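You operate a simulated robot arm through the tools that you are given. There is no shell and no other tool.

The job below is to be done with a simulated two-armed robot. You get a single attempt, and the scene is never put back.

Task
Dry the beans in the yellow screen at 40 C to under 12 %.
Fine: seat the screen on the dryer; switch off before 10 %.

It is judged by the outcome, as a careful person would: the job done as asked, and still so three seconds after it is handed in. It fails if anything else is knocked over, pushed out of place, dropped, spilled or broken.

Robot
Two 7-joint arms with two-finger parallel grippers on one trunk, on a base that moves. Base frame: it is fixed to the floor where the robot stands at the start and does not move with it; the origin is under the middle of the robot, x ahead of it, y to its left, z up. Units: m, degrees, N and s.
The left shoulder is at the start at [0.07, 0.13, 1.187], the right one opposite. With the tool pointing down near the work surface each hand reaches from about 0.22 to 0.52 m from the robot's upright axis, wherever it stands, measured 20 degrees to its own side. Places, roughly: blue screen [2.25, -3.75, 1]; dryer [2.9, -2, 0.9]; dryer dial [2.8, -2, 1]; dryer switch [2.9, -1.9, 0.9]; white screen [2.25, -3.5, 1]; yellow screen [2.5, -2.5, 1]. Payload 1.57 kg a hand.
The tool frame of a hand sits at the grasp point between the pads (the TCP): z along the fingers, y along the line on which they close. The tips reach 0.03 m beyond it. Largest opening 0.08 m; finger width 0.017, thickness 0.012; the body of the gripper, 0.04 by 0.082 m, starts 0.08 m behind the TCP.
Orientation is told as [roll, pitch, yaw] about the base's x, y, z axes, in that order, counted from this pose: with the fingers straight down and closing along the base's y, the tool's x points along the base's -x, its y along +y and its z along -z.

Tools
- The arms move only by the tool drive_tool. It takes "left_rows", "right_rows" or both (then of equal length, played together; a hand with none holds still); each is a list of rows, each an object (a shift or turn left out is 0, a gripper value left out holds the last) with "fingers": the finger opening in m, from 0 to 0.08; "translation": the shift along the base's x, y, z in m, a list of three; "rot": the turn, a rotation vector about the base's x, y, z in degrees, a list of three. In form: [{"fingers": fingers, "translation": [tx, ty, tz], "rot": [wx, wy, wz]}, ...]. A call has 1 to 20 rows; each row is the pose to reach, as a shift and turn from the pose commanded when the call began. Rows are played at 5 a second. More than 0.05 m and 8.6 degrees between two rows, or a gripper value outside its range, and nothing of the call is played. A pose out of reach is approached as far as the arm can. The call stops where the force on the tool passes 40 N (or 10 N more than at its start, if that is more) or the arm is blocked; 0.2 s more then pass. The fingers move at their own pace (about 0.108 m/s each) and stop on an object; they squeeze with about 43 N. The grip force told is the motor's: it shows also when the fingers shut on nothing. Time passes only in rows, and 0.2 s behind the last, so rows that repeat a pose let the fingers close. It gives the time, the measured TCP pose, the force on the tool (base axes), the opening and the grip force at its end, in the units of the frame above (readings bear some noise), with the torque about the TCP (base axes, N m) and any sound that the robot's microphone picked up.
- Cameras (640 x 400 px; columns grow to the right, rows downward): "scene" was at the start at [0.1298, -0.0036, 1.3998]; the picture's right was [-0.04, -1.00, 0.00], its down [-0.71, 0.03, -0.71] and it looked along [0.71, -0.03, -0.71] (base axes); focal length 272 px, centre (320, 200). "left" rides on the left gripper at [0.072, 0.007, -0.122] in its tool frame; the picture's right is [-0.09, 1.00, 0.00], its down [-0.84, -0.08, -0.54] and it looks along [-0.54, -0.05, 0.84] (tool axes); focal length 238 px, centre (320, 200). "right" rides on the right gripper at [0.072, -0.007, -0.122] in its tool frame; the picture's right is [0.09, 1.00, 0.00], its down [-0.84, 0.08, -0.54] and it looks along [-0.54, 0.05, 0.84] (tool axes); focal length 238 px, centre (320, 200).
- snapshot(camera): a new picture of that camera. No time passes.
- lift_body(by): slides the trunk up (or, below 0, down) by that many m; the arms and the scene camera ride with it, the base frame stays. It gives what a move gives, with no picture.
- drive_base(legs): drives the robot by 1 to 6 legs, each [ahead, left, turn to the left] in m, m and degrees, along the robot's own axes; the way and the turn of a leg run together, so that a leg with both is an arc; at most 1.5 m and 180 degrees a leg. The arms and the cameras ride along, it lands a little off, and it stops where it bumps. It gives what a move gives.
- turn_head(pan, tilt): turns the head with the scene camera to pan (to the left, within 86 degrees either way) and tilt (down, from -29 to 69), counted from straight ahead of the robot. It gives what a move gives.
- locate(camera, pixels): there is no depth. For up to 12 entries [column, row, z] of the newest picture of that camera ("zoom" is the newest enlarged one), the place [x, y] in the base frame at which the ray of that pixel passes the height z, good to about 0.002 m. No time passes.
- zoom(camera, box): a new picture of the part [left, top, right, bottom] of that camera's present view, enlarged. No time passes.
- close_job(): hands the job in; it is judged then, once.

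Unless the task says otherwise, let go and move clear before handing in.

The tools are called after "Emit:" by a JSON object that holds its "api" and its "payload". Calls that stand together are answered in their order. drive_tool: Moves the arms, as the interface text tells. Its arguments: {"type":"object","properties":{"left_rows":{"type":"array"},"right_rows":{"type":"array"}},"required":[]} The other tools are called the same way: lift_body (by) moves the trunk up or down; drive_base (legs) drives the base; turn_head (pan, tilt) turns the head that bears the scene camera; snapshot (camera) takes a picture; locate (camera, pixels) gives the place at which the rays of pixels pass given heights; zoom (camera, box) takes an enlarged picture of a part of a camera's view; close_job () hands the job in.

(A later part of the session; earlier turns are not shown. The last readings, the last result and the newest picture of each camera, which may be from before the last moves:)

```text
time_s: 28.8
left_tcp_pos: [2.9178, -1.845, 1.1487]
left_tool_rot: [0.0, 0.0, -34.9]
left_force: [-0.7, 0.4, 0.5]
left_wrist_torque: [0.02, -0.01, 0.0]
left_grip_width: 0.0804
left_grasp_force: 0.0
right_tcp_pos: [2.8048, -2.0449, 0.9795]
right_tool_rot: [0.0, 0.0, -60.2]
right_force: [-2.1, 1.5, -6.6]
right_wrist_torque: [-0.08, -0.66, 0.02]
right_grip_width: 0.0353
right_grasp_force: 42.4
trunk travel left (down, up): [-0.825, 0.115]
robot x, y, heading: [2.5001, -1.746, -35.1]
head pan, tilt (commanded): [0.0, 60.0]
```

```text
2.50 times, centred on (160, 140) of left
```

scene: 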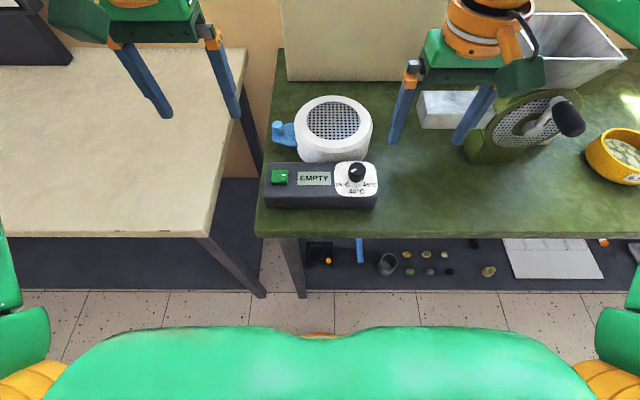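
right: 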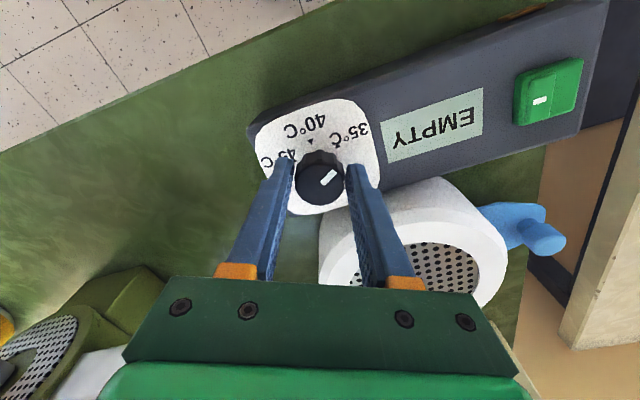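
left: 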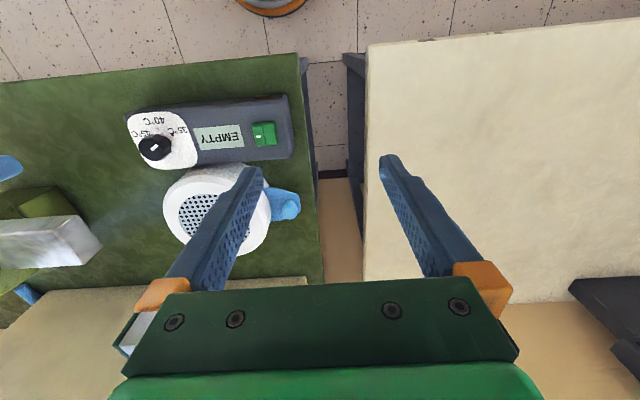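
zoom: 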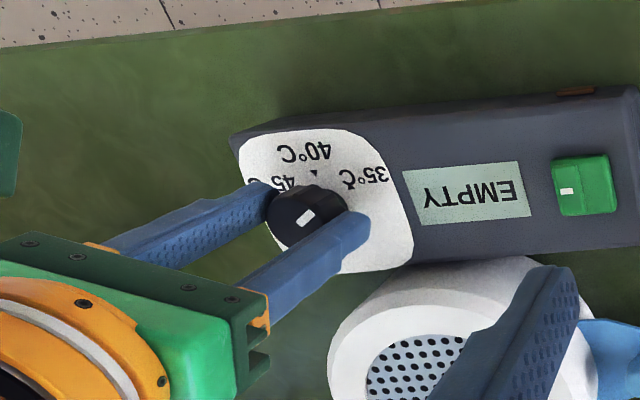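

The fingers hold the knob (0.035 m, pointer still at 35). I turn it +50° in small steps.

Emit:
{"api": "drive_tool", "payload": {"right_rows": [{"fingers": 0.02, "rot": [0, 0, 7]}, {"fingers": 0.02, "rot": [0, 0, 14]}, {"fingers": 0.02, "rot": [0, 0, 21]}, {"fingers": 0.02, "rot": [0, 0, 28]}, {"fingers": 0.02, "rot": [0, 0, 35]}, {"fingers": 0.02, "rot": [0, 0, 42]}, {"fingers": 0.02, "rot": [0, 0, 49]}, {"fingers": 0.02, "rot": [0, 0, 49]}]}}

Emit:
{"api": "snapshot", "payload": {"camera": "right"}}

Emit:
{"api": "zoom", "payload": {"camera": "scene", "box": [310, 140, 400, 210]}}

Emit:
{"api": "zoom", "payload": {"camera": "left", "box": [60, 60, 260, 220]}}

```text
time_s: 30.6
left_tcp_pos: [2.9162, -1.848, 1.1489]
left_tool_rot: [0.0, 0.0, -35.0]
left_force: [0.0, 0.6, 0.0]
left_wrist_torque: [0.02, -0.02, -0.01]
left_grip_width: 0.0798
left_grasp_force: 0.0
right_tcp_pos: [2.8038, -2.0471, 0.9789]
right_tool_rot: [0.0, 0.0, -10.9]
right_force: [-5.2, -2.8, -5.2]
right_wrist_torque: [-0.73, 1.21, 0.0]
right_grip_width: 0.0355
right_grasp_force: 42.6
trunk travel left (down, up): [-0.825, 0.115]
robot x, y, heading: [2.4971, -1.7468, -35.0]
head pan, tilt (commanded): [0.0, 60.0]
```

```text
taken
```

right: 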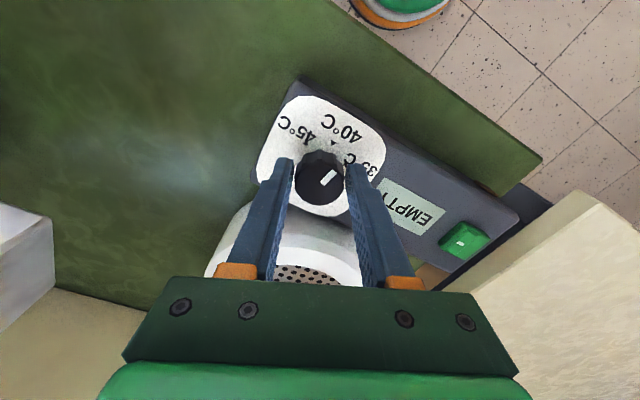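

```text
5.71 times, centred on (355, 175) of scene
```

zoom: 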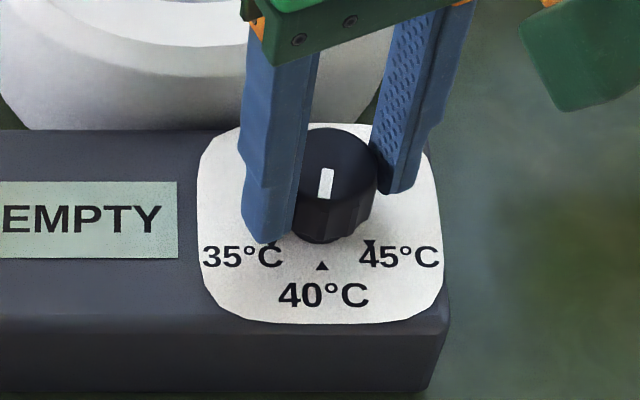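

```text
2.50 times, centred on (160, 140) of left
```

zoom: 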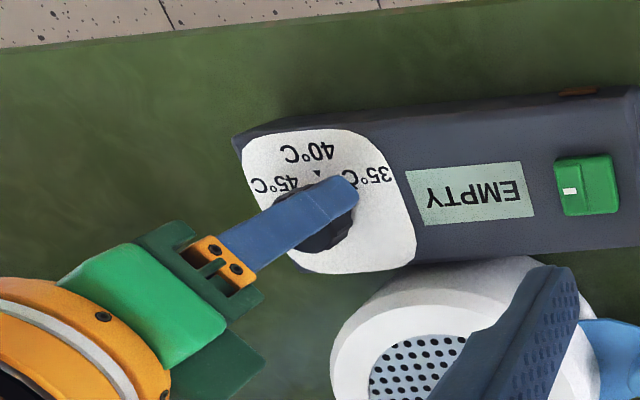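

The pointer now looks close to the 40° tick (line (327,168)-(325,200), tick (322,266)). I zoom the right camera for a finer check before releasing.

Emit:
{"api": "zoom", "payload": {"camera": "right", "box": [270, 95, 390, 215]}}

Emit:
{"api": "zoom", "payload": {"camera": "scene", "box": [335, 155, 375, 200]}}

```text
3.33 times, centred on (330, 155) of right
```

zoom: 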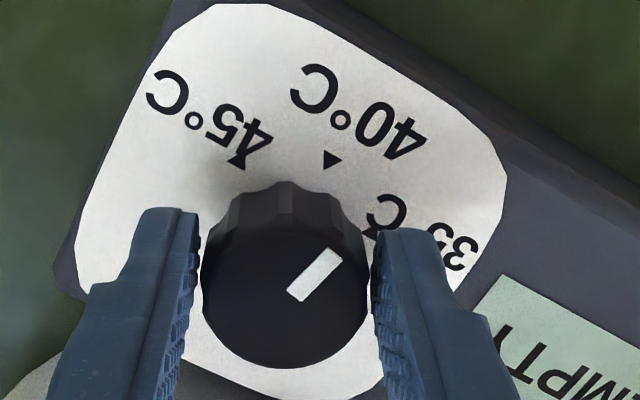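

```text
8.89 times, centred on (355, 178) of scene
```

zoom: 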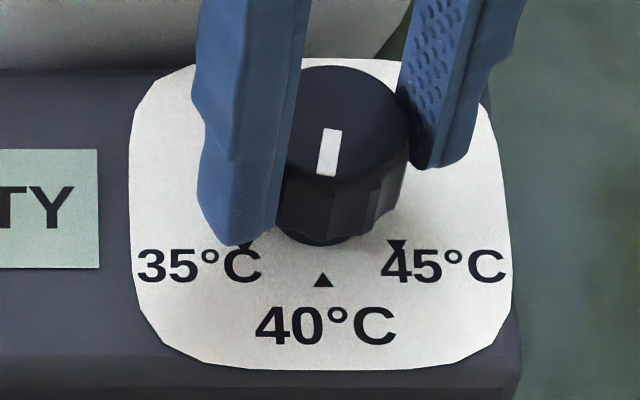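

Correcting for perspective, the pointer is still about 10–14° short of the 40° tick in both views. I turn a further +11°.

Emit:
{"api": "drive_tool", "payload": {"right_rows": [{"fingers": 0.02, "rot": [0, 0, 6]}, {"fingers": 0.02, "rot": [0, 0, 11]}, {"fingers": 0.02, "rot": [0, 0, 11]}]}}

Emit:
{"api": "zoom", "payload": {"camera": "right", "box": [270, 95, 390, 215]}}

Emit:
{"api": "zoom", "payload": {"camera": "scene", "box": [335, 155, 375, 200]}}

```text
time_s: 31.4
left_tcp_pos: [2.9159, -1.8476, 1.1497]
left_tool_rot: [0.1, 0.1, -35.1]
left_force: [-0.2, 0.5, -0.4]
left_wrist_torque: [0.0, -0.01, 0.02]
left_grip_width: 0.0801
left_grasp_force: 0.0
right_tcp_pos: [2.8036, -2.0463, 0.9787]
right_tool_rot: [0.1, -0.2, 0.0]
right_force: [-7.4, -4.2, -4.1]
right_wrist_torque: [-0.82, 1.01, 0.02]
right_grip_width: 0.0355
right_grasp_force: 42.8
trunk travel left (down, up): [-0.825, 0.115]
robot x, y, heading: [2.5012, -1.7471, -35.1]
head pan, tilt (commanded): [0.0, 60.0]
```

```text
3.33 times, centred on (330, 155) of right
```

zoom: 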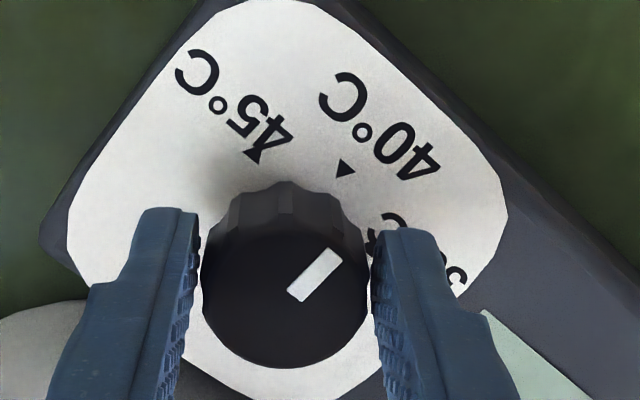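

```text
8.89 times, centred on (355, 178) of scene
```

zoom: 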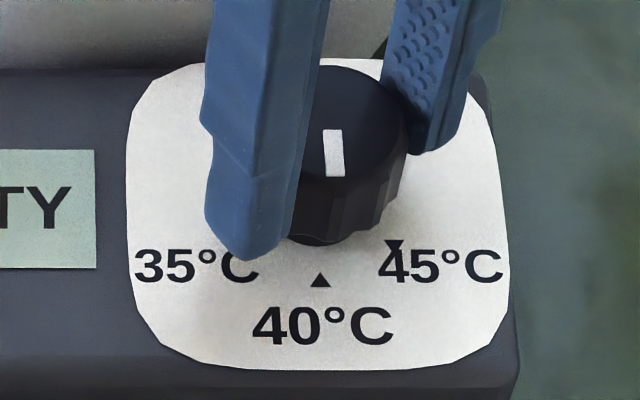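

The pointer is now parallel to the front direction in the scene view (slope 0.106 vs expected 0.085) and within about 3° in the hand view. I release, lift straight up, and look again.

Emit:
{"api": "drive_tool", "payload": {"right_rows": [{"fingers": 0.06, "translation": [0, 0, 0]}, {"fingers": 0.06, "translation": [0, 0, 0]}, {"fingers": 0.06, "translation": [0, 0, 0.04]}, {"fingers": 0.06, "translation": [0, 0, 0.08]}, {"fingers": 0.06, "translation": [0, 0, 0.12]}, {"fingers": 0.06, "translation": [0, 0, 0.15]}]}}

Emit:
{"api": "zoom", "payload": {"camera": "scene", "box": [310, 140, 400, 210]}}

Emit:
{"api": "snapshot", "payload": {"camera": "right"}}

Emit:
{"api": "zoom", "payload": {"camera": "left", "box": [100, 80, 220, 200]}}

```text
time_s: 32.8
left_tcp_pos: [2.9168, -1.8438, 1.1488]
left_tool_rot: [0.0, 0.0, -34.9]
left_force: [-0.1, 1.2, 0.4]
left_wrist_torque: [0.0, 0.0, -0.02]
left_grip_width: 0.08
left_grasp_force: 0.1
right_tcp_pos: [2.8062, -2.0435, 1.1303]
right_tool_rot: [-0.1, 0.0, -0.2]
right_force: [-0.4, 0.1, -0.7]
right_wrist_torque: [-0.03, -0.01, -0.02]
right_grip_width: 0.0602
right_grasp_force: 0.0
trunk travel left (down, up): [-0.825, 0.115]
robot x, y, heading: [2.499, -1.7455, -35.0]
head pan, tilt (commanded): [0.0, 60.0]
```

```text
5.71 times, centred on (355, 175) of scene
```

zoom: 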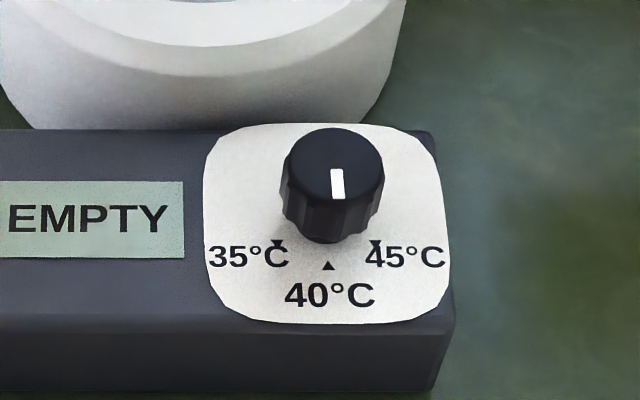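

```text
taken
```

right: 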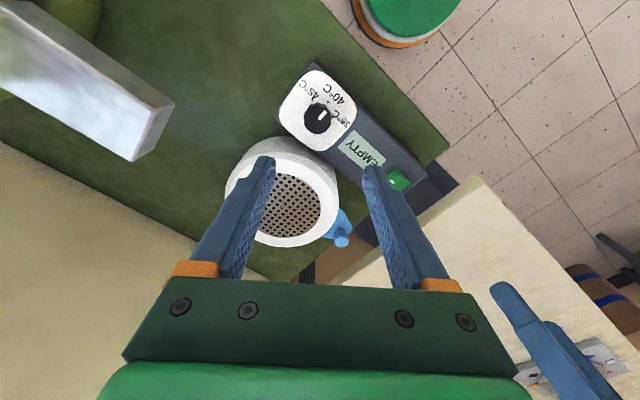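

```text
3.33 times, centred on (160, 140) of left
```

zoom: 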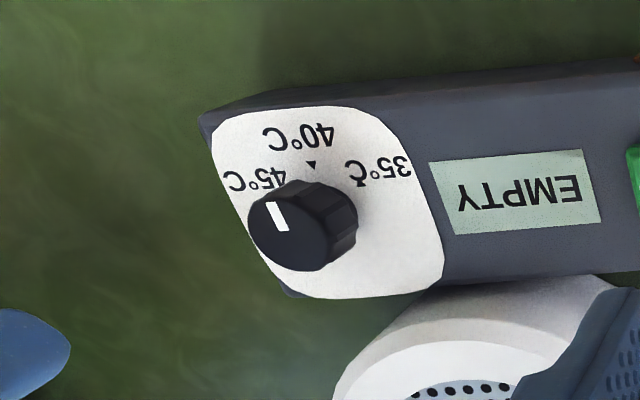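

The dial now reads 40 °C in both views. Next I look at the yellow screen by panning the head to the right.

Emit:
{"api": "turn_head", "payload": {"pan": -35, "tilt": 45}}

Emit:
{"api": "snapshot", "payload": {"camera": "scene"}}

```text
time_s: 33.8
left_tcp_pos: [2.9179, -1.8463, 1.1476]
left_tool_rot: [-0.1, 0.0, -34.8]
left_force: [-0.2, 0.5, 1.0]
left_wrist_torque: [-0.01, -0.01, 0.02]
left_grip_width: 0.08
left_grasp_force: 0.1
right_tcp_pos: [2.8059, -2.0462, 1.1283]
right_tool_rot: [0.0, -0.1, -0.1]
right_force: [0.1, 0.2, 0.7]
right_wrist_torque: [-0.02, -0.04, 0.0]
right_grip_width: 0.06
right_grasp_force: 0.0
trunk travel left (down, up): [-0.825, 0.115]
robot x, y, heading: [2.4955, -1.7452, -35.2]
head pan, tilt (commanded): [-35.0, 45.0]
```

```text
taken
```

scene: 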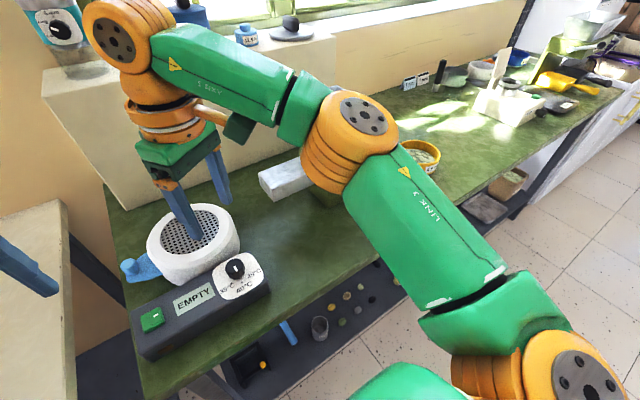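

The right arm blocks the view of the screen. I bring the right hand back to its neutral pose, tuck the left hand back and up out of the mill's way, then back off from the bench.

Emit:
{"api": "drive_tool", "payload": {"left_rows": [{"translation": [-0.009, 0.022, 0.017]}, {"translation": [-0.018, 0.044, 0.033]}, {"translation": [-0.027, 0.067, 0.05]}, {"translation": [-0.036, 0.09, 0.067]}, {"translation": [-0.045, 0.112, 0.083]}, {"translation": [-0.052, 0.1346, 0.1]}], "right_rows": [{"fingers": 0.06, "translation": [-0.012, -0.009, 0.01], "rot": [0, 0, -6]}, {"fingers": 0.06, "translation": [-0.024, -0.018, 0.02], "rot": [0, 0, -12]}, {"fingers": 0.06, "translation": [-0.036, -0.028, 0.03], "rot": [0, 0, -18]}, {"fingers": 0.06, "translation": [-0.048, -0.037, 0.04], "rot": [0, 0, -24]}, {"fingers": 0.06, "translation": [-0.06, -0.046, 0.05], "rot": [0, 0, -30]}, {"fingers": 0.06, "translation": [-0.073, -0.056, 0.06], "rot": [0, 0, -35]}]}}

Emit:
{"api": "drive_base", "payload": {"legs": [[-0.3, 0, 0]]}}

Emit:
{"api": "turn_head", "payload": {"pan": -35, "tilt": 35}}

Emit:
{"api": "snapshot", "payload": {"camera": "scene"}}

```text
time_s: 35.2
left_tcp_pos: [2.8622, -1.7094, 1.2477]
left_tool_rot: [-0.1, -0.1, -35.0]
left_force: [-0.3, -0.8, 0.4]
left_wrist_torque: [-0.04, -0.01, -0.02]
left_grip_width: 0.0802
left_grasp_force: 0.0
right_tcp_pos: [2.7299, -2.1002, 1.1896]
right_tool_rot: [0.0, -0.1, -35.2]
right_force: [0.0, -0.4, 0.9]
right_wrist_torque: [-0.04, -0.02, -0.02]
right_grip_width: 0.0599
right_grasp_force: 0.1
trunk travel left (down, up): [-0.825, 0.115]
robot x, y, heading: [2.5039, -1.7451, -35.2]
head pan, tilt (commanded): [-35.0, 45.0]
```

```text
time_s: 37.2
left_tcp_pos: [2.6202, -1.5393, 1.2474]
left_tool_rot: [-0.2, 0.1, -34.8]
left_force: [-0.4, -0.1, -0.6]
left_wrist_torque: [0.0, 0.04, -0.01]
left_grip_width: 0.0803
left_grasp_force: 0.1
right_tcp_pos: [2.4885, -1.9296, 1.1878]
right_tool_rot: [0.0, 0.2, -34.9]
right_force: [0.3, 1.0, -0.4]
right_wrist_torque: [0.01, 0.0, -0.03]
right_grip_width: 0.06
right_grasp_force: 0.1
trunk travel left (down, up): [-0.825, 0.115]
robot x, y, heading: [2.2526, -1.5742, -34.6]
head pan, tilt (commanded): [-35.0, 45.0]
```

```text
time_s: 38.0
left_tcp_pos: [2.6185, -1.5383, 1.248]
left_tool_rot: [-0.1, 0.0, -34.8]
left_force: [0.0, -0.7, -0.9]
left_wrist_torque: [0.03, -0.03, -0.01]
left_grip_width: 0.08
left_grasp_force: 0.0
right_tcp_pos: [2.4871, -1.9275, 1.1885]
right_tool_rot: [0.0, -0.1, -34.9]
right_force: [-0.5, -0.1, -0.4]
right_wrist_torque: [-0.02, -0.02, -0.01]
right_grip_width: 0.0599
right_grasp_force: 0.0
trunk travel left (down, up): [-0.825, 0.115]
robot x, y, heading: [2.2522, -1.5726, -34.8]
head pan, tilt (commanded): [-35.0, 35.0]
```

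```text
taken
```

scene: 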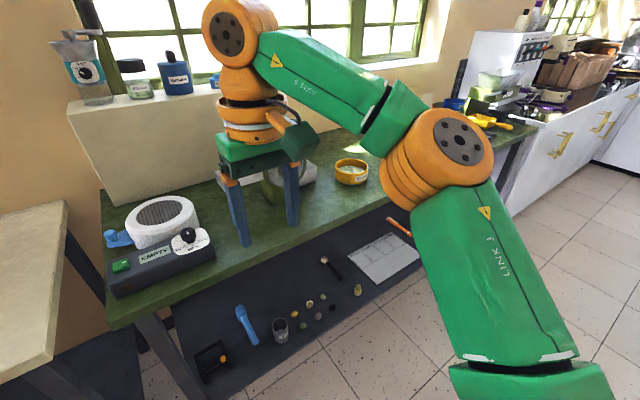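

The screen is at (352,172). I locate it and drive right so it ends up in front of the right hand.

Emit:
{"api": "locate", "payload": {"camera": "scene", "pixels": [[352, 166, 0.935], [352, 170, 0.935], [352, 182, 0.89], [335, 168, 0.935], [369, 168, 0.935]]}}

Emit:
{"api": "drive_base", "payload": {"legs": [[0, -0.58, 0]]}}

Emit:
{"api": "turn_head", "payload": {"pan": 0, "tilt": 45}}

Emit:
{"api": "snapshot", "payload": {"camera": "scene"}}

Emit:
{"api": "snapshot", "payload": {"camera": "right"}}

```text
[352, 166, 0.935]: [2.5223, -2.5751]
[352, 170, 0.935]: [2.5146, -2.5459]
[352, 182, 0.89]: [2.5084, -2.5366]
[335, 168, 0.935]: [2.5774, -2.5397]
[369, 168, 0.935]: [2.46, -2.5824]
```

```text
time_s: 41.2
left_tcp_pos: [2.2906, -2.0083, 1.2468]
left_tool_rot: [-0.1, 0.1, -34.8]
left_force: [0.9, 0.2, 0.0]
left_wrist_torque: [-0.01, -0.01, 0.03]
left_grip_width: 0.0801
left_grasp_force: 0.0
right_tcp_pos: [2.1576, -2.3983, 1.1898]
right_tool_rot: [-0.1, 0.2, -34.9]
right_force: [-0.2, -0.4, 0.4]
right_wrist_torque: [0.03, 0.01, 0.01]
right_grip_width: 0.0603
right_grasp_force: 0.0
trunk travel left (down, up): [-0.825, 0.115]
robot x, y, heading: [1.9236, -2.0477, -35.0]
head pan, tilt (commanded): [-35.0, 35.0]
```

```text
time_s: 42.3
left_tcp_pos: [2.2887, -2.0094, 1.2482]
left_tool_rot: [-0.1, 0.1, -34.9]
left_force: [0.4, 0.4, -0.4]
left_wrist_torque: [-0.01, 0.03, -0.02]
left_grip_width: 0.0798
left_grasp_force: 0.0
right_tcp_pos: [2.1569, -2.3989, 1.189]
right_tool_rot: [0.0, 0.0, -34.9]
right_force: [-0.3, 0.9, -0.9]
right_wrist_torque: [0.01, -0.01, 0.04]
right_grip_width: 0.0598
right_grasp_force: 0.0
trunk travel left (down, up): [-0.825, 0.115]
robot x, y, heading: [1.9224, -2.0468, -34.9]
head pan, tilt (commanded): [0.0, 45.0]
```

```text
taken
```

scene: 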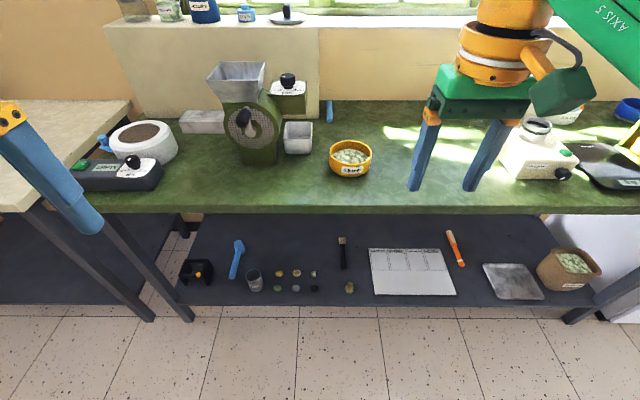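

```text
taken
```

right: 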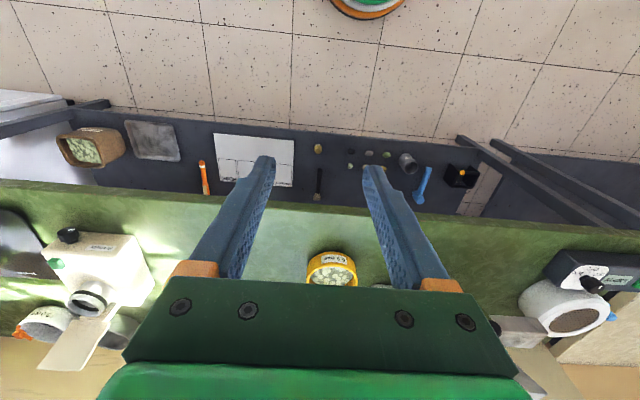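

The screen is now at (350,157) with clear space on its right. I zoom in to measure it.

Emit:
{"api": "zoom", "payload": {"camera": "scene", "box": [310, 125, 390, 185]}}

Emit:
{"api": "locate", "payload": {"camera": "zoom", "pixels": [[154, 170, 0.935], [484, 170, 0.935], [320, 117, 0.935], [320, 250, 0.935]]}}

Emit:
{"api": "zoom", "payload": {"camera": "right", "box": [290, 235, 380, 295]}}

```text
6.67 times, centred on (350, 155) of scene
```

zoom: 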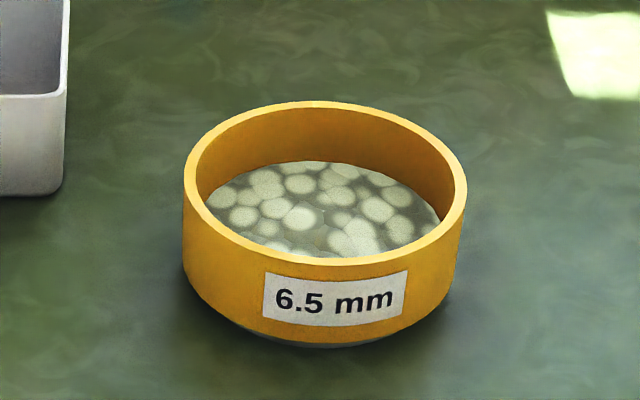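

```text
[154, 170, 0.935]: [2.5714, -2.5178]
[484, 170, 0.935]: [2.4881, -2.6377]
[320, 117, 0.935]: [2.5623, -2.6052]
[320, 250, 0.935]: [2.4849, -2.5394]
```

```text
6.67 times, centred on (335, 265) of right
```

zoom: 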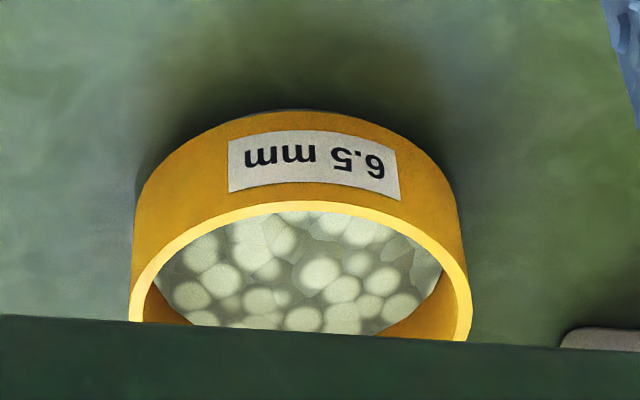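

I triangulate the label's top corners and the rim edges to fix the rim height.

Emit:
{"api": "locate", "payload": {"camera": "scene", "pixels": [[341.7, 165.8, 0.9], [341.7, 165.8, 0.95], [363, 165.5, 0.9], [363, 165.5, 0.95], [329.6, 152.7, 0.935], [372, 152.7, 0.935], [350.7, 140.1, 0.935], [350.7, 164.7, 0.935]]}}

Emit:
{"api": "locate", "payload": {"camera": "right", "pixels": [[347, 265, 0.9], [347, 265, 0.95], [321.5, 263.8, 0.9], [321.5, 263.8, 0.95]]}}

```text
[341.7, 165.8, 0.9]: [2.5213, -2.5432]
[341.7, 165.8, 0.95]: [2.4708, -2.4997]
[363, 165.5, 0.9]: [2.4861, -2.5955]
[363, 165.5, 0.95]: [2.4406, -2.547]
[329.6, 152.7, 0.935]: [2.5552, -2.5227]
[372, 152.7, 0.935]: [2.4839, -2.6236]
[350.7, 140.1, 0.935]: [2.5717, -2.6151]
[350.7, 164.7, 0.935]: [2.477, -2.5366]
```

```text
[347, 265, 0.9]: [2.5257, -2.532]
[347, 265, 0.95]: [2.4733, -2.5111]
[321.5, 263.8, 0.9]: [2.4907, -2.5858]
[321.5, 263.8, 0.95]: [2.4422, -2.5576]
```

Rim height comes out at about z=0.931, outer diameter 0.123 m, centre about (2.523, -2.575). I drive forward 0.32 m so the right hand can reach the rim's right side.

Emit:
{"api": "drive_base", "payload": {"legs": [[0.32, 0, 0]]}}

Emit:
{"api": "turn_head", "payload": {"pan": -5, "tilt": 60}}

Emit:
{"api": "snapshot", "payload": {"camera": "scene"}}

Emit:
{"api": "snapshot", "payload": {"camera": "right"}}

```text
time_s: 44.4
left_tcp_pos: [2.5485, -2.1905, 1.2492]
left_tool_rot: [-0.1, -0.1, -34.8]
left_force: [-0.2, 0.1, -0.2]
left_wrist_torque: [-0.05, -0.02, -0.01]
left_grip_width: 0.0799
left_grasp_force: 0.1
right_tcp_pos: [2.417, -2.5809, 1.1888]
right_tool_rot: [0.0, 0.0, -34.8]
right_force: [0.3, -0.2, 0.3]
right_wrist_torque: [-0.01, 0.01, 0.02]
right_grip_width: 0.06
right_grasp_force: 0.1
trunk travel left (down, up): [-0.825, 0.115]
robot x, y, heading: [2.1862, -2.2283, -34.8]
head pan, tilt (commanded): [0.0, 45.0]
```

```text
time_s: 45.2
left_tcp_pos: [2.5526, -2.1924, 1.2477]
left_tool_rot: [0.0, 0.1, -34.7]
left_force: [0.0, -0.6, 1.2]
left_wrist_torque: [0.03, -0.01, 0.02]
left_grip_width: 0.0801
left_grasp_force: 0.1
right_tcp_pos: [2.4196, -2.5815, 1.1892]
right_tool_rot: [0.0, 0.1, -34.9]
right_force: [0.4, 0.2, -0.3]
right_wrist_torque: [-0.03, 0.02, 0.0]
right_grip_width: 0.0599
right_grasp_force: 0.1
trunk travel left (down, up): [-0.825, 0.115]
robot x, y, heading: [2.184, -2.227, -34.9]
head pan, tilt (commanded): [-5.0, 60.0]
```

```text
taken
```

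scene: 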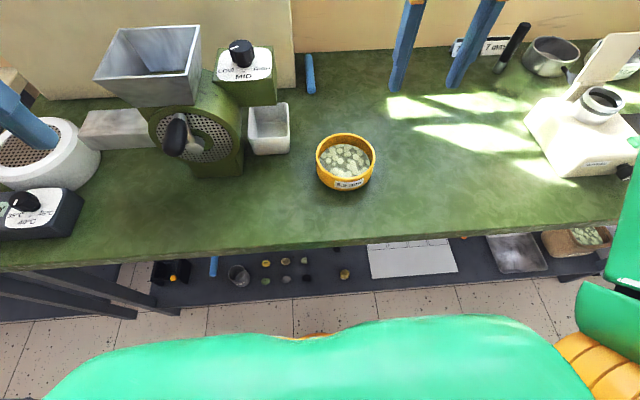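

```text
taken
```

right: 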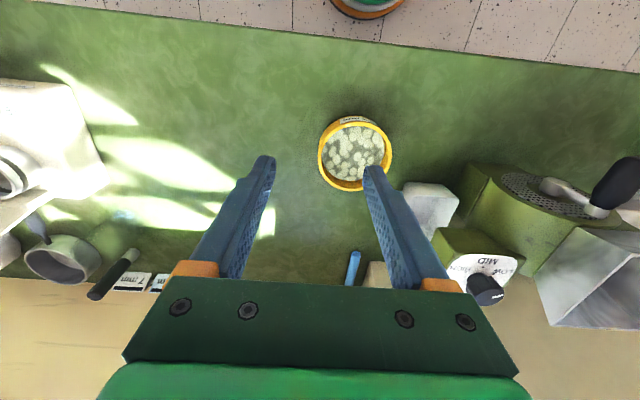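

Clear views now. I zoom both cameras on the screen to measure its centre precisely.

Emit:
{"api": "zoom", "payload": {"camera": "scene", "box": [305, 125, 385, 195]}}

Emit:
{"api": "zoom", "payload": {"camera": "right", "box": [305, 105, 405, 205]}}

```text
5.71 times, centred on (345, 160) of scene
```

zoom: 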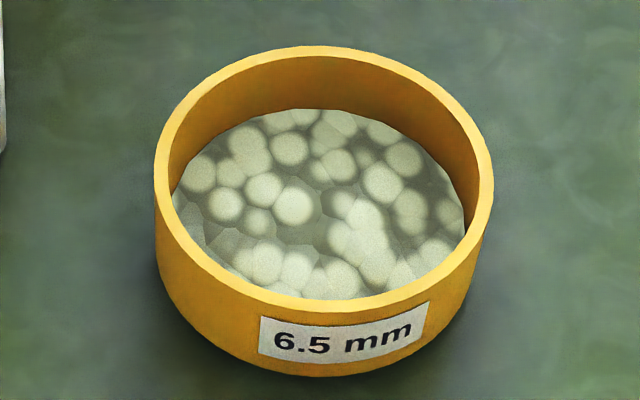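

```text
4.00 times, centred on (355, 155) of right
```

zoom: 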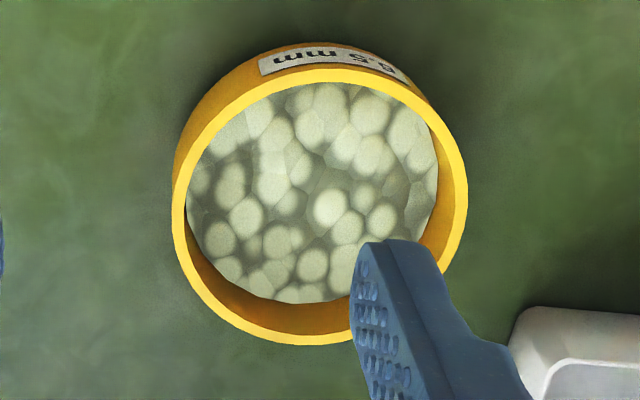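

Emit:
{"api": "locate", "payload": {"camera": "scene", "pixels": [[316, 156.5, 0.931], [375.3, 155.6, 0.931], [344.2, 133.05, 0.931], [346.8, 179.6, 0.931]]}}

Emit:
{"api": "locate", "payload": {"camera": "right", "pixels": [[318, 157.5, 0.931], [392, 152.5, 0.931], [356.2, 122.5, 0.931], [353.8, 191.2, 0.931], [318, 157.5, 0.94], [392, 152.5, 0.94], [356.2, 122.5, 0.94], [353.8, 191.2, 0.94]]}}

```text
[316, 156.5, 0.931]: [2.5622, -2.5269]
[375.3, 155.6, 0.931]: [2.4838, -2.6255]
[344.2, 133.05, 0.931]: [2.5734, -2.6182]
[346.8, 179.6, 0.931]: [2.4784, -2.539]
```

```text
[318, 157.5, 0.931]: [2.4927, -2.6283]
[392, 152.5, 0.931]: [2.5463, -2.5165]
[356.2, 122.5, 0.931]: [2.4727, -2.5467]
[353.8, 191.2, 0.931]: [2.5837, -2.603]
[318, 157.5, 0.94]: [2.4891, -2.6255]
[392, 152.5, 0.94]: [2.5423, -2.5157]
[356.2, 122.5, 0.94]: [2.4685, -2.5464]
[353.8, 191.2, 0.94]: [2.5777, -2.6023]
```

The centre averages to (2.524, -2.5755). The wall on its right side is at about (2.490, -2.624), so I move the right hand over that point and descend to just above the rim for a check.

Emit:
{"api": "drive_tool", "payload": {"right_rows": [{"fingers": 0.05, "translation": [0.035, -0.021, 0]}, {"fingers": 0.05, "translation": [0.0704, -0.0428, 0]}, {"fingers": 0.05, "translation": [0.0704, -0.0428, -0.045]}, {"fingers": 0.05, "translation": [0.0704, -0.0428, -0.09]}, {"fingers": 0.05, "translation": [0.0704, -0.0428, -0.135]}, {"fingers": 0.05, "translation": [0.0704, -0.0428, -0.18]}, {"fingers": 0.05, "translation": [0.0704, -0.0428, -0.205]}, {"fingers": 0.05, "translation": [0.0704, -0.0428, -0.205]}]}}

Emit:
{"api": "snapshot", "payload": {"camera": "right"}}

Emit:
{"api": "zoom", "payload": {"camera": "scene", "box": [285, 95, 425, 195]}}

```text
time_s: 47.0
left_tcp_pos: [2.5515, -2.1918, 1.2483]
left_tool_rot: [0.0, 0.0, -34.7]
left_force: [0.1, 0.0, 0.8]
left_wrist_torque: [-0.01, 0.02, 0.01]
left_grip_width: 0.0797
left_grasp_force: 0.1
right_tcp_pos: [2.4911, -2.6248, 0.9819]
right_tool_rot: [0.1, -0.1, -34.9]
right_force: [0.3, -0.5, 1.0]
right_wrist_torque: [0.02, -0.02, 0.0]
right_grip_width: 0.05
right_grasp_force: 0.0
right hand out of reach, approached as far as the arm can: row 2, 3
trunk travel left (down, up): [-0.825, 0.115]
robot x, y, heading: [2.1852, -2.2301, -34.9]
head pan, tilt (commanded): [-5.0, 60.0]
```

```text
taken
```

right: 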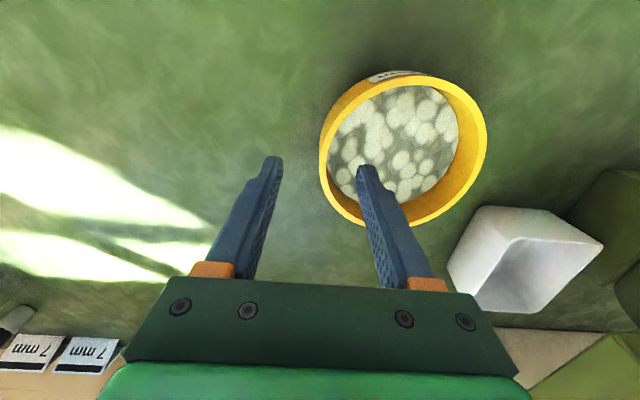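

```text
4.00 times, centred on (355, 145) of scene
```

zoom: 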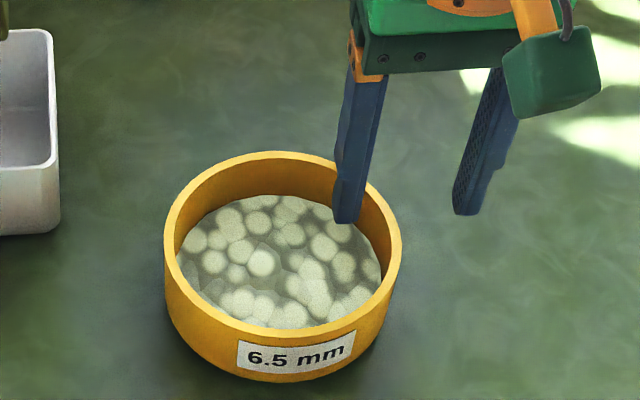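

The finger tips straddle the right wall; the tool axis at rim height should be at (321,158). I zoom in to see the wall's exact column there.

Emit:
{"api": "zoom", "payload": {"camera": "right", "box": [260, 110, 380, 210]}}

```text
4.00 times, centred on (320, 160) of right
```

zoom: 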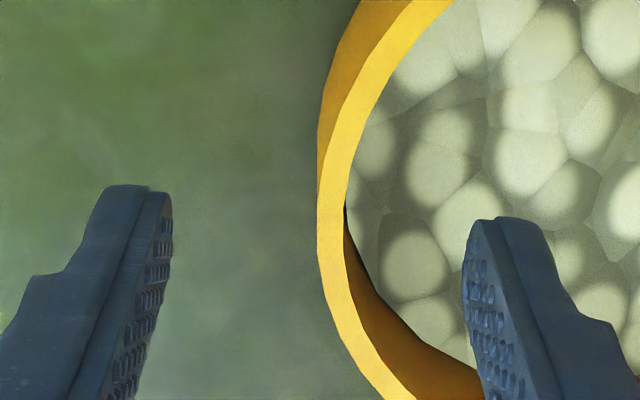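

The wall's centre is about 3.5 px right of the finger mid-line and its tangent point is a little further forward, so I correct by a few millimetres, descend so the tips are about 20 mm below the rim, and close gently on the wall.

Emit:
{"api": "drive_tool", "payload": {"right_rows": [{"fingers": 0.05, "translation": [0.0056, -0.0007, 0]}, {"fingers": 0.05, "translation": [0.0056, -0.0007, -0.02]}, {"fingers": 0.05, "translation": [0.0056, -0.0007, -0.043]}, {"fingers": 0.05, "translation": [0.0056, -0.0007, -0.043]}]}}

Emit:
{"api": "zoom", "payload": {"camera": "right", "box": [250, 110, 410, 250]}}

Emit:
{"api": "zoom", "payload": {"camera": "scene", "box": [285, 95, 425, 195]}}

```text
time_s: 48.0
left_tcp_pos: [2.5509, -2.1926, 1.2476]
left_tool_rot: [-0.1, -0.1, -34.9]
left_force: [-0.6, -0.4, 0.2]
left_wrist_torque: [-0.02, 0.02, 0.0]
left_grip_width: 0.0798
left_grasp_force: 0.1
right_tcp_pos: [2.495, -2.6255, 0.9395]
right_tool_rot: [0.0, -0.1, -34.8]
right_force: [0.3, -0.1, -0.2]
right_wrist_torque: [-0.02, -0.01, 0.0]
right_grip_width: 0.0501
right_grasp_force: 0.0
trunk travel left (down, up): [-0.825, 0.115]
robot x, y, heading: [2.187, -2.2267, -35.1]
head pan, tilt (commanded): [-5.0, 60.0]
```

```text
2.86 times, centred on (330, 180) of right
```

zoom: 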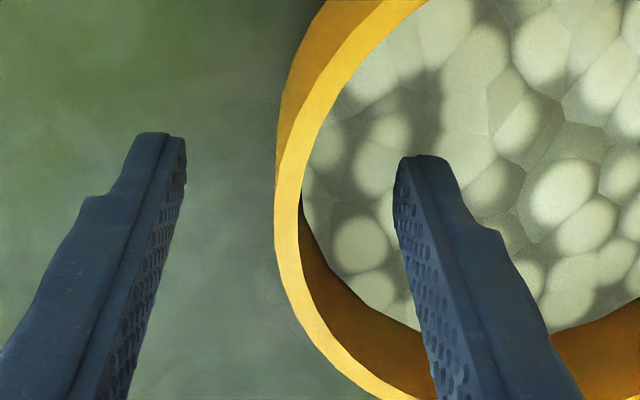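

```text
4.00 times, centred on (355, 145) of scene
```

zoom: 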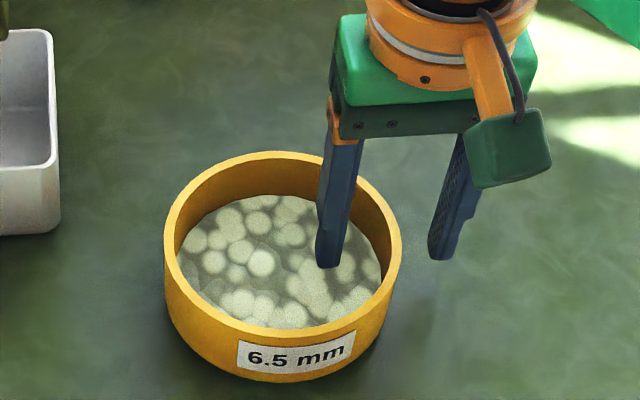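

The fingers straddle the wall evenly with no contact force. I close on the wall and check.

Emit:
{"api": "drive_tool", "payload": {"right_rows": [{"fingers": 0.03}, {"fingers": 0.015}, {"fingers": 0.0}, {"fingers": 0.0}, {"fingers": 0.0}]}}

Emit:
{"api": "zoom", "payload": {"camera": "right", "box": [250, 90, 450, 250]}}

Emit:
{"api": "zoom", "payload": {"camera": "scene", "box": [285, 95, 425, 195]}}

```text
time_s: 49.2
left_tcp_pos: [2.5504, -2.1932, 1.2484]
left_tool_rot: [-0.1, 0.0, -34.8]
left_force: [0.4, -0.5, 0.0]
left_wrist_torque: [0.03, 0.03, 0.01]
left_grip_width: 0.0801
left_grasp_force: 0.0
right_tcp_pos: [2.4957, -2.6258, 0.9407]
right_tool_rot: [0.0, -0.1, -34.9]
right_force: [-0.3, 0.2, 0.7]
right_wrist_torque: [0.0, 0.0, 0.04]
right_grip_width: 0.0039
right_grasp_force: 24.9
trunk travel left (down, up): [-0.825, 0.115]
robot x, y, heading: [2.1869, -2.2295, -34.9]
head pan, tilt (commanded): [-5.0, 60.0]
```

```text
2.50 times, centred on (350, 170) of right
```

zoom: 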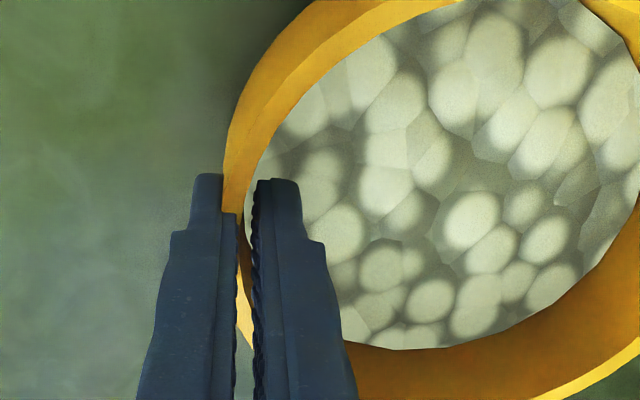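

```text
4.00 times, centred on (355, 145) of scene
```

zoom: 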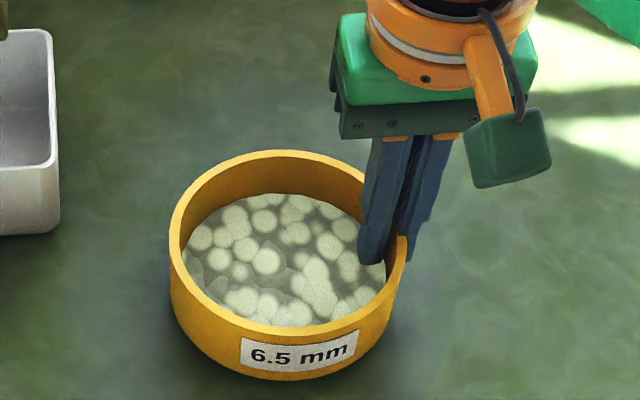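

The fingers hold the 4 mm wall. I let the grip build and lift 15 mm slowly to check the hold and tilt.

Emit:
{"api": "drive_tool", "payload": {"right_rows": [{"fingers": 0.0}, {"fingers": 0.0}, {"fingers": 0.0, "translation": [0, 0, 0.004]}, {"fingers": 0.0, "translation": [0, 0, 0.008]}, {"fingers": 0.0, "translation": [0, 0, 0.012]}, {"fingers": 0.0, "translation": [0, 0, 0.016]}, {"fingers": 0.0, "translation": [0, 0, 0.016]}, {"fingers": 0.0, "translation": [0, 0, 0.016]}]}}

Emit:
{"api": "zoom", "payload": {"camera": "right", "box": [250, 50, 490, 250]}}

Emit:
{"api": "zoom", "payload": {"camera": "scene", "box": [285, 95, 425, 195]}}

```text
time_s: 51.0
left_tcp_pos: [2.5513, -2.1926, 1.2471]
left_tool_rot: [-0.1, 0.0, -34.8]
left_force: [0.5, 0.6, 0.2]
left_wrist_torque: [-0.02, 0.02, 0.01]
left_grip_width: 0.08
left_grasp_force: 0.1
right_tcp_pos: [2.4952, -2.6256, 0.9577]
right_tool_rot: [0.0, -0.1, -35.0]
right_force: [-0.5, 0.4, -1.6]
right_wrist_torque: [-0.09, 0.04, 0.01]
right_grip_width: 0.0039
right_grasp_force: 24.4
trunk travel left (down, up): [-0.825, 0.115]
robot x, y, heading: [2.1839, -2.2276, -34.9]
head pan, tilt (commanded): [-5.0, 60.0]
```

```text
2.00 times, centred on (370, 150) of right
```

zoom: 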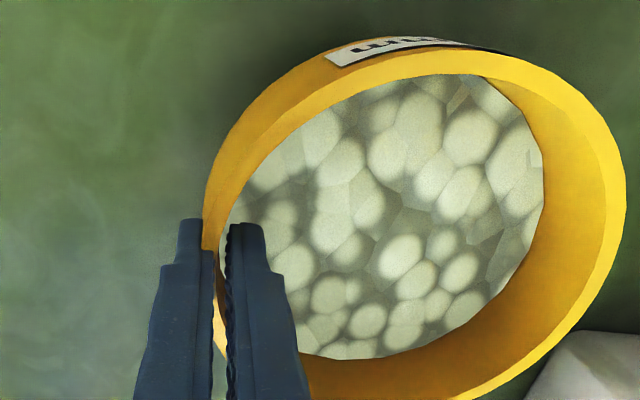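

```text
4.00 times, centred on (355, 145) of scene
```

zoom: 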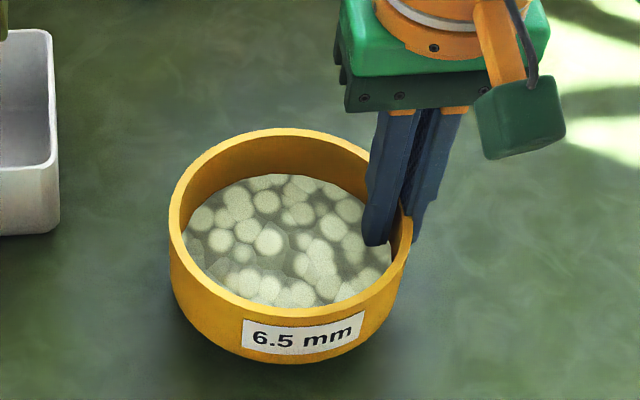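

The screen lifted level (about 1.6 N) and stays firm. I raise it further, then back the robot away from the bench.

Emit:
{"api": "drive_tool", "payload": {"right_rows": [{"fingers": 0.0, "translation": [0, 0, 0.02]}, {"fingers": 0.0, "translation": [0, 0, 0.04]}, {"fingers": 0.0, "translation": [-0.008, 0.006, 0.06]}, {"fingers": 0.0, "translation": [-0.016, 0.011, 0.08]}, {"fingers": 0.0, "translation": [-0.025, 0.017, 0.1]}, {"fingers": 0.0, "translation": [-0.025, 0.017, 0.1]}]}}

Emit:
{"api": "drive_base", "payload": {"legs": [[-0.3, 0, 0]]}}

Emit:
{"api": "snapshot", "payload": {"camera": "scene"}}

Emit:
{"api": "snapshot", "payload": {"camera": "right"}}

```text
time_s: 52.4
left_tcp_pos: [2.5525, -2.1934, 1.2468]
left_tool_rot: [-0.1, 0.1, -34.7]
left_force: [0.6, 0.7, -0.7]
left_wrist_torque: [0.0, -0.02, 0.03]
left_grip_width: 0.0801
left_grasp_force: 0.1
right_tcp_pos: [2.4711, -2.6086, 1.0556]
right_tool_rot: [0.1, 0.0, -35.0]
right_force: [-0.7, -0.1, -1.9]
right_wrist_torque: [-0.06, 0.07, -0.05]
right_grip_width: 0.0039
right_grasp_force: 24.9
trunk travel left (down, up): [-0.825, 0.115]
robot x, y, heading: [2.1837, -2.2293, -35.0]
head pan, tilt (commanded): [-5.0, 60.0]
```

```text
time_s: 54.4
left_tcp_pos: [2.3098, -2.0242, 1.2482]
left_tool_rot: [-0.1, 0.2, -34.8]
left_force: [-0.2, -0.8, 0.2]
left_wrist_torque: [0.03, 0.02, 0.01]
left_grip_width: 0.0803
left_grasp_force: 0.1
right_tcp_pos: [2.2273, -2.4375, 1.0543]
right_tool_rot: [-0.1, 0.1, -34.9]
right_force: [-0.1, -0.6, -1.4]
right_wrist_torque: [-0.04, 0.1, 0.0]
right_grip_width: 0.0041
right_grasp_force: 24.5
trunk travel left (down, up): [-0.825, 0.115]
robot x, y, heading: [1.9411, -2.0576, -34.9]
head pan, tilt (commanded): [-5.0, 60.0]
```

```text
taken
```

scene: 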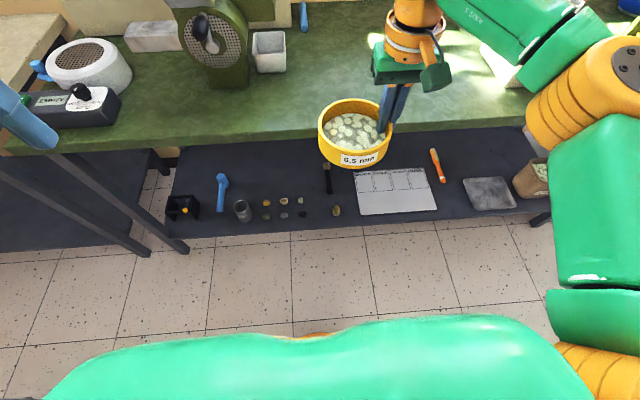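

```text
taken
```

right: 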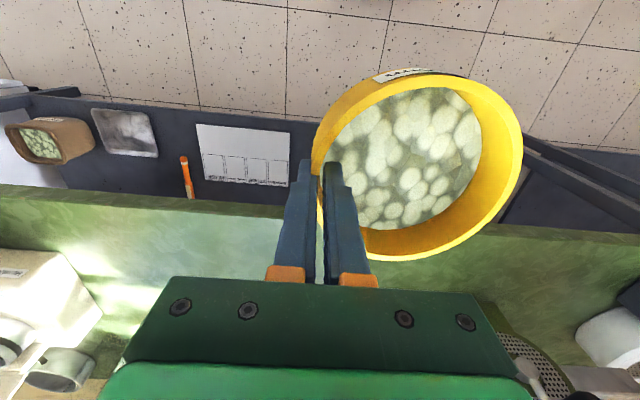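

The screen hangs level and secure. To ease the reach over the dryer I turn the hand −60° about z so the screen sits in front of the fingers, raising it 2 cm meanwhile.

Emit:
{"api": "drive_tool", "payload": {"right_rows": [{"fingers": 0.0, "translation": [0, 0, 0.003], "rot": [0, 0, -6]}, {"fingers": 0.0, "translation": [0, 0, 0.006], "rot": [0, 0, -12]}, {"fingers": 0.0, "translation": [0, 0, 0.009], "rot": [0, 0, -18]}, {"fingers": 0.0, "translation": [0, 0, 0.012], "rot": [0, 0, -24]}, {"fingers": 0.0, "translation": [0, 0, 0.015], "rot": [0, 0, -30]}, {"fingers": 0.0, "translation": [0, 0, 0.018], "rot": [0, 0, -36]}, {"fingers": 0.0, "translation": [0, 0, 0.02], "rot": [0, 0, -42]}, {"fingers": 0.0, "translation": [0, 0, 0.02], "rot": [0, 0, -48]}, {"fingers": 0.0, "translation": [0, 0, 0.02], "rot": [0, 0, -54]}, {"fingers": 0.0, "translation": [0, 0, 0.02], "rot": [0, 0, -60]}, {"fingers": 0.0, "translation": [0, 0, 0.02], "rot": [0, 0, -60]}]}}

Emit:
{"api": "snapshot", "payload": {"camera": "scene"}}

Emit:
{"api": "snapshot", "payload": {"camera": "right"}}

```text
time_s: 56.8
left_tcp_pos: [2.3069, -2.0214, 1.2479]
left_tool_rot: [-0.2, 0.1, -34.7]
left_force: [-0.4, 0.0, -0.1]
left_wrist_torque: [-0.02, -0.05, -0.03]
left_grip_width: 0.0798
left_grasp_force: 0.1
right_tcp_pos: [2.2256, -2.4385, 1.0762]
right_tool_rot: [0.0, 0.0, -95.0]
right_force: [-0.1, -0.4, -1.3]
right_wrist_torque: [0.01, 0.08, -0.02]
right_grip_width: 0.0042
right_grasp_force: 25.0
trunk travel left (down, up): [-0.825, 0.115]
robot x, y, heading: [1.9431, -2.055, -35.1]
head pan, tilt (commanded): [-5.0, 60.0]
```

```text
taken
```

scene: 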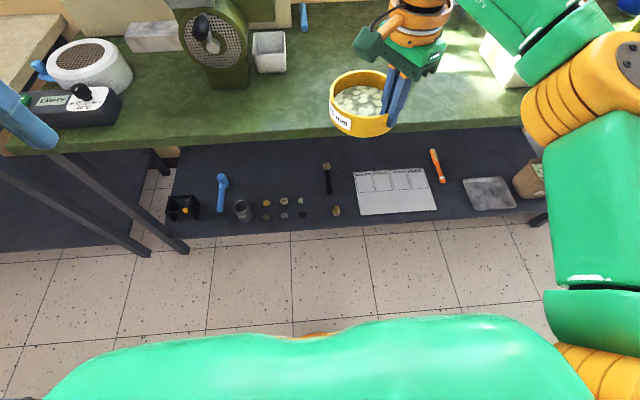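

```text
taken
```

right: 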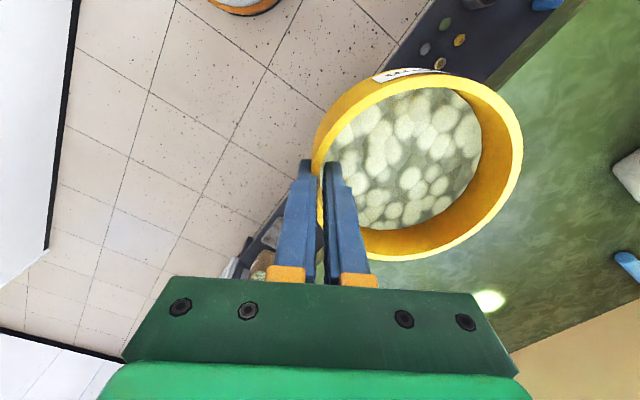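

The screen turned with the hand and stays level. I drive left 0.63 m to line up with the dryer.

Emit:
{"api": "drive_base", "payload": {"legs": [[0, 0.63, 0]]}}

Emit:
{"api": "turn_head", "payload": {"pan": 0, "tilt": 55}}

Emit:
{"api": "snapshot", "payload": {"camera": "scene"}}

```text
time_s: 60.3
left_tcp_pos: [2.6699, -1.5039, 1.2471]
left_tool_rot: [-0.1, 0.1, -35.0]
left_force: [0.4, -0.8, -0.7]
left_wrist_torque: [-0.01, -0.02, -0.03]
left_grip_width: 0.0801
left_grasp_force: 0.0
right_tcp_pos: [2.5877, -1.9203, 1.0761]
right_tool_rot: [-0.1, 0.1, -95.2]
right_force: [-0.3, -0.4, -2.5]
right_wrist_torque: [-0.01, 0.08, -0.02]
right_grip_width: 0.0041
right_grasp_force: 24.9
trunk travel left (down, up): [-0.825, 0.115]
robot x, y, heading: [2.3056, -1.5395, -35.0]
head pan, tilt (commanded): [-5.0, 60.0]
```

```text
time_s: 61.0
left_tcp_pos: [2.6716, -1.5045, 1.2477]
left_tool_rot: [0.0, 0.1, -35.0]
left_force: [1.0, -0.1, -0.5]
left_wrist_torque: [0.01, 0.01, 0.01]
left_grip_width: 0.0802
left_grasp_force: 0.0
right_tcp_pos: [2.5883, -1.9195, 1.076]
right_tool_rot: [0.1, 0.0, -95.1]
right_force: [0.2, 0.2, -1.1]
right_wrist_torque: [0.0, 0.09, 0.02]
right_grip_width: 0.004
right_grasp_force: 24.4
trunk travel left (down, up): [-0.825, 0.115]
robot x, y, heading: [2.3058, -1.5391, -35.0]
head pan, tilt (commanded): [0.0, 55.0]
```

```text
taken
```

scene: 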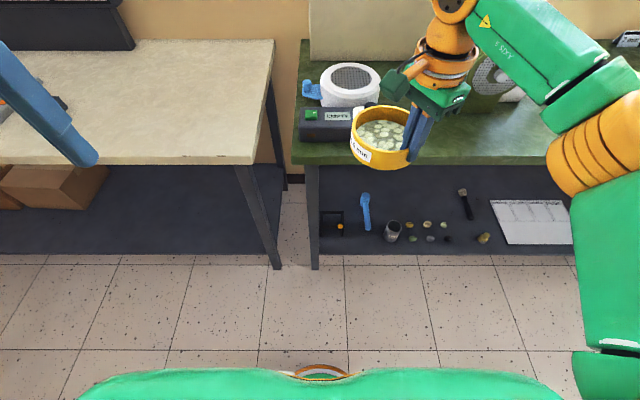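

The screen sits in front of the dryer. I verify the bench-edge and shelf-edge distances before the last forward move.

Emit:
{"api": "locate", "payload": {"camera": "scene", "pixels": [[400, 254, 0.15], [400, 254, 0.25], [315, 164, 0.89], [315, 164, 0.86], [320, 360, 0.1], [320, 365, 0.2], [350, 76, 0.965]]}}

```text
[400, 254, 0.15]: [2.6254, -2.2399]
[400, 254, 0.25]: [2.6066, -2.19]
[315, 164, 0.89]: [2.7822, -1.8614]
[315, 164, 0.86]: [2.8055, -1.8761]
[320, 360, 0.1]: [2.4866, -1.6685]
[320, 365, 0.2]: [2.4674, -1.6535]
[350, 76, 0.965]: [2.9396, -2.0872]
```

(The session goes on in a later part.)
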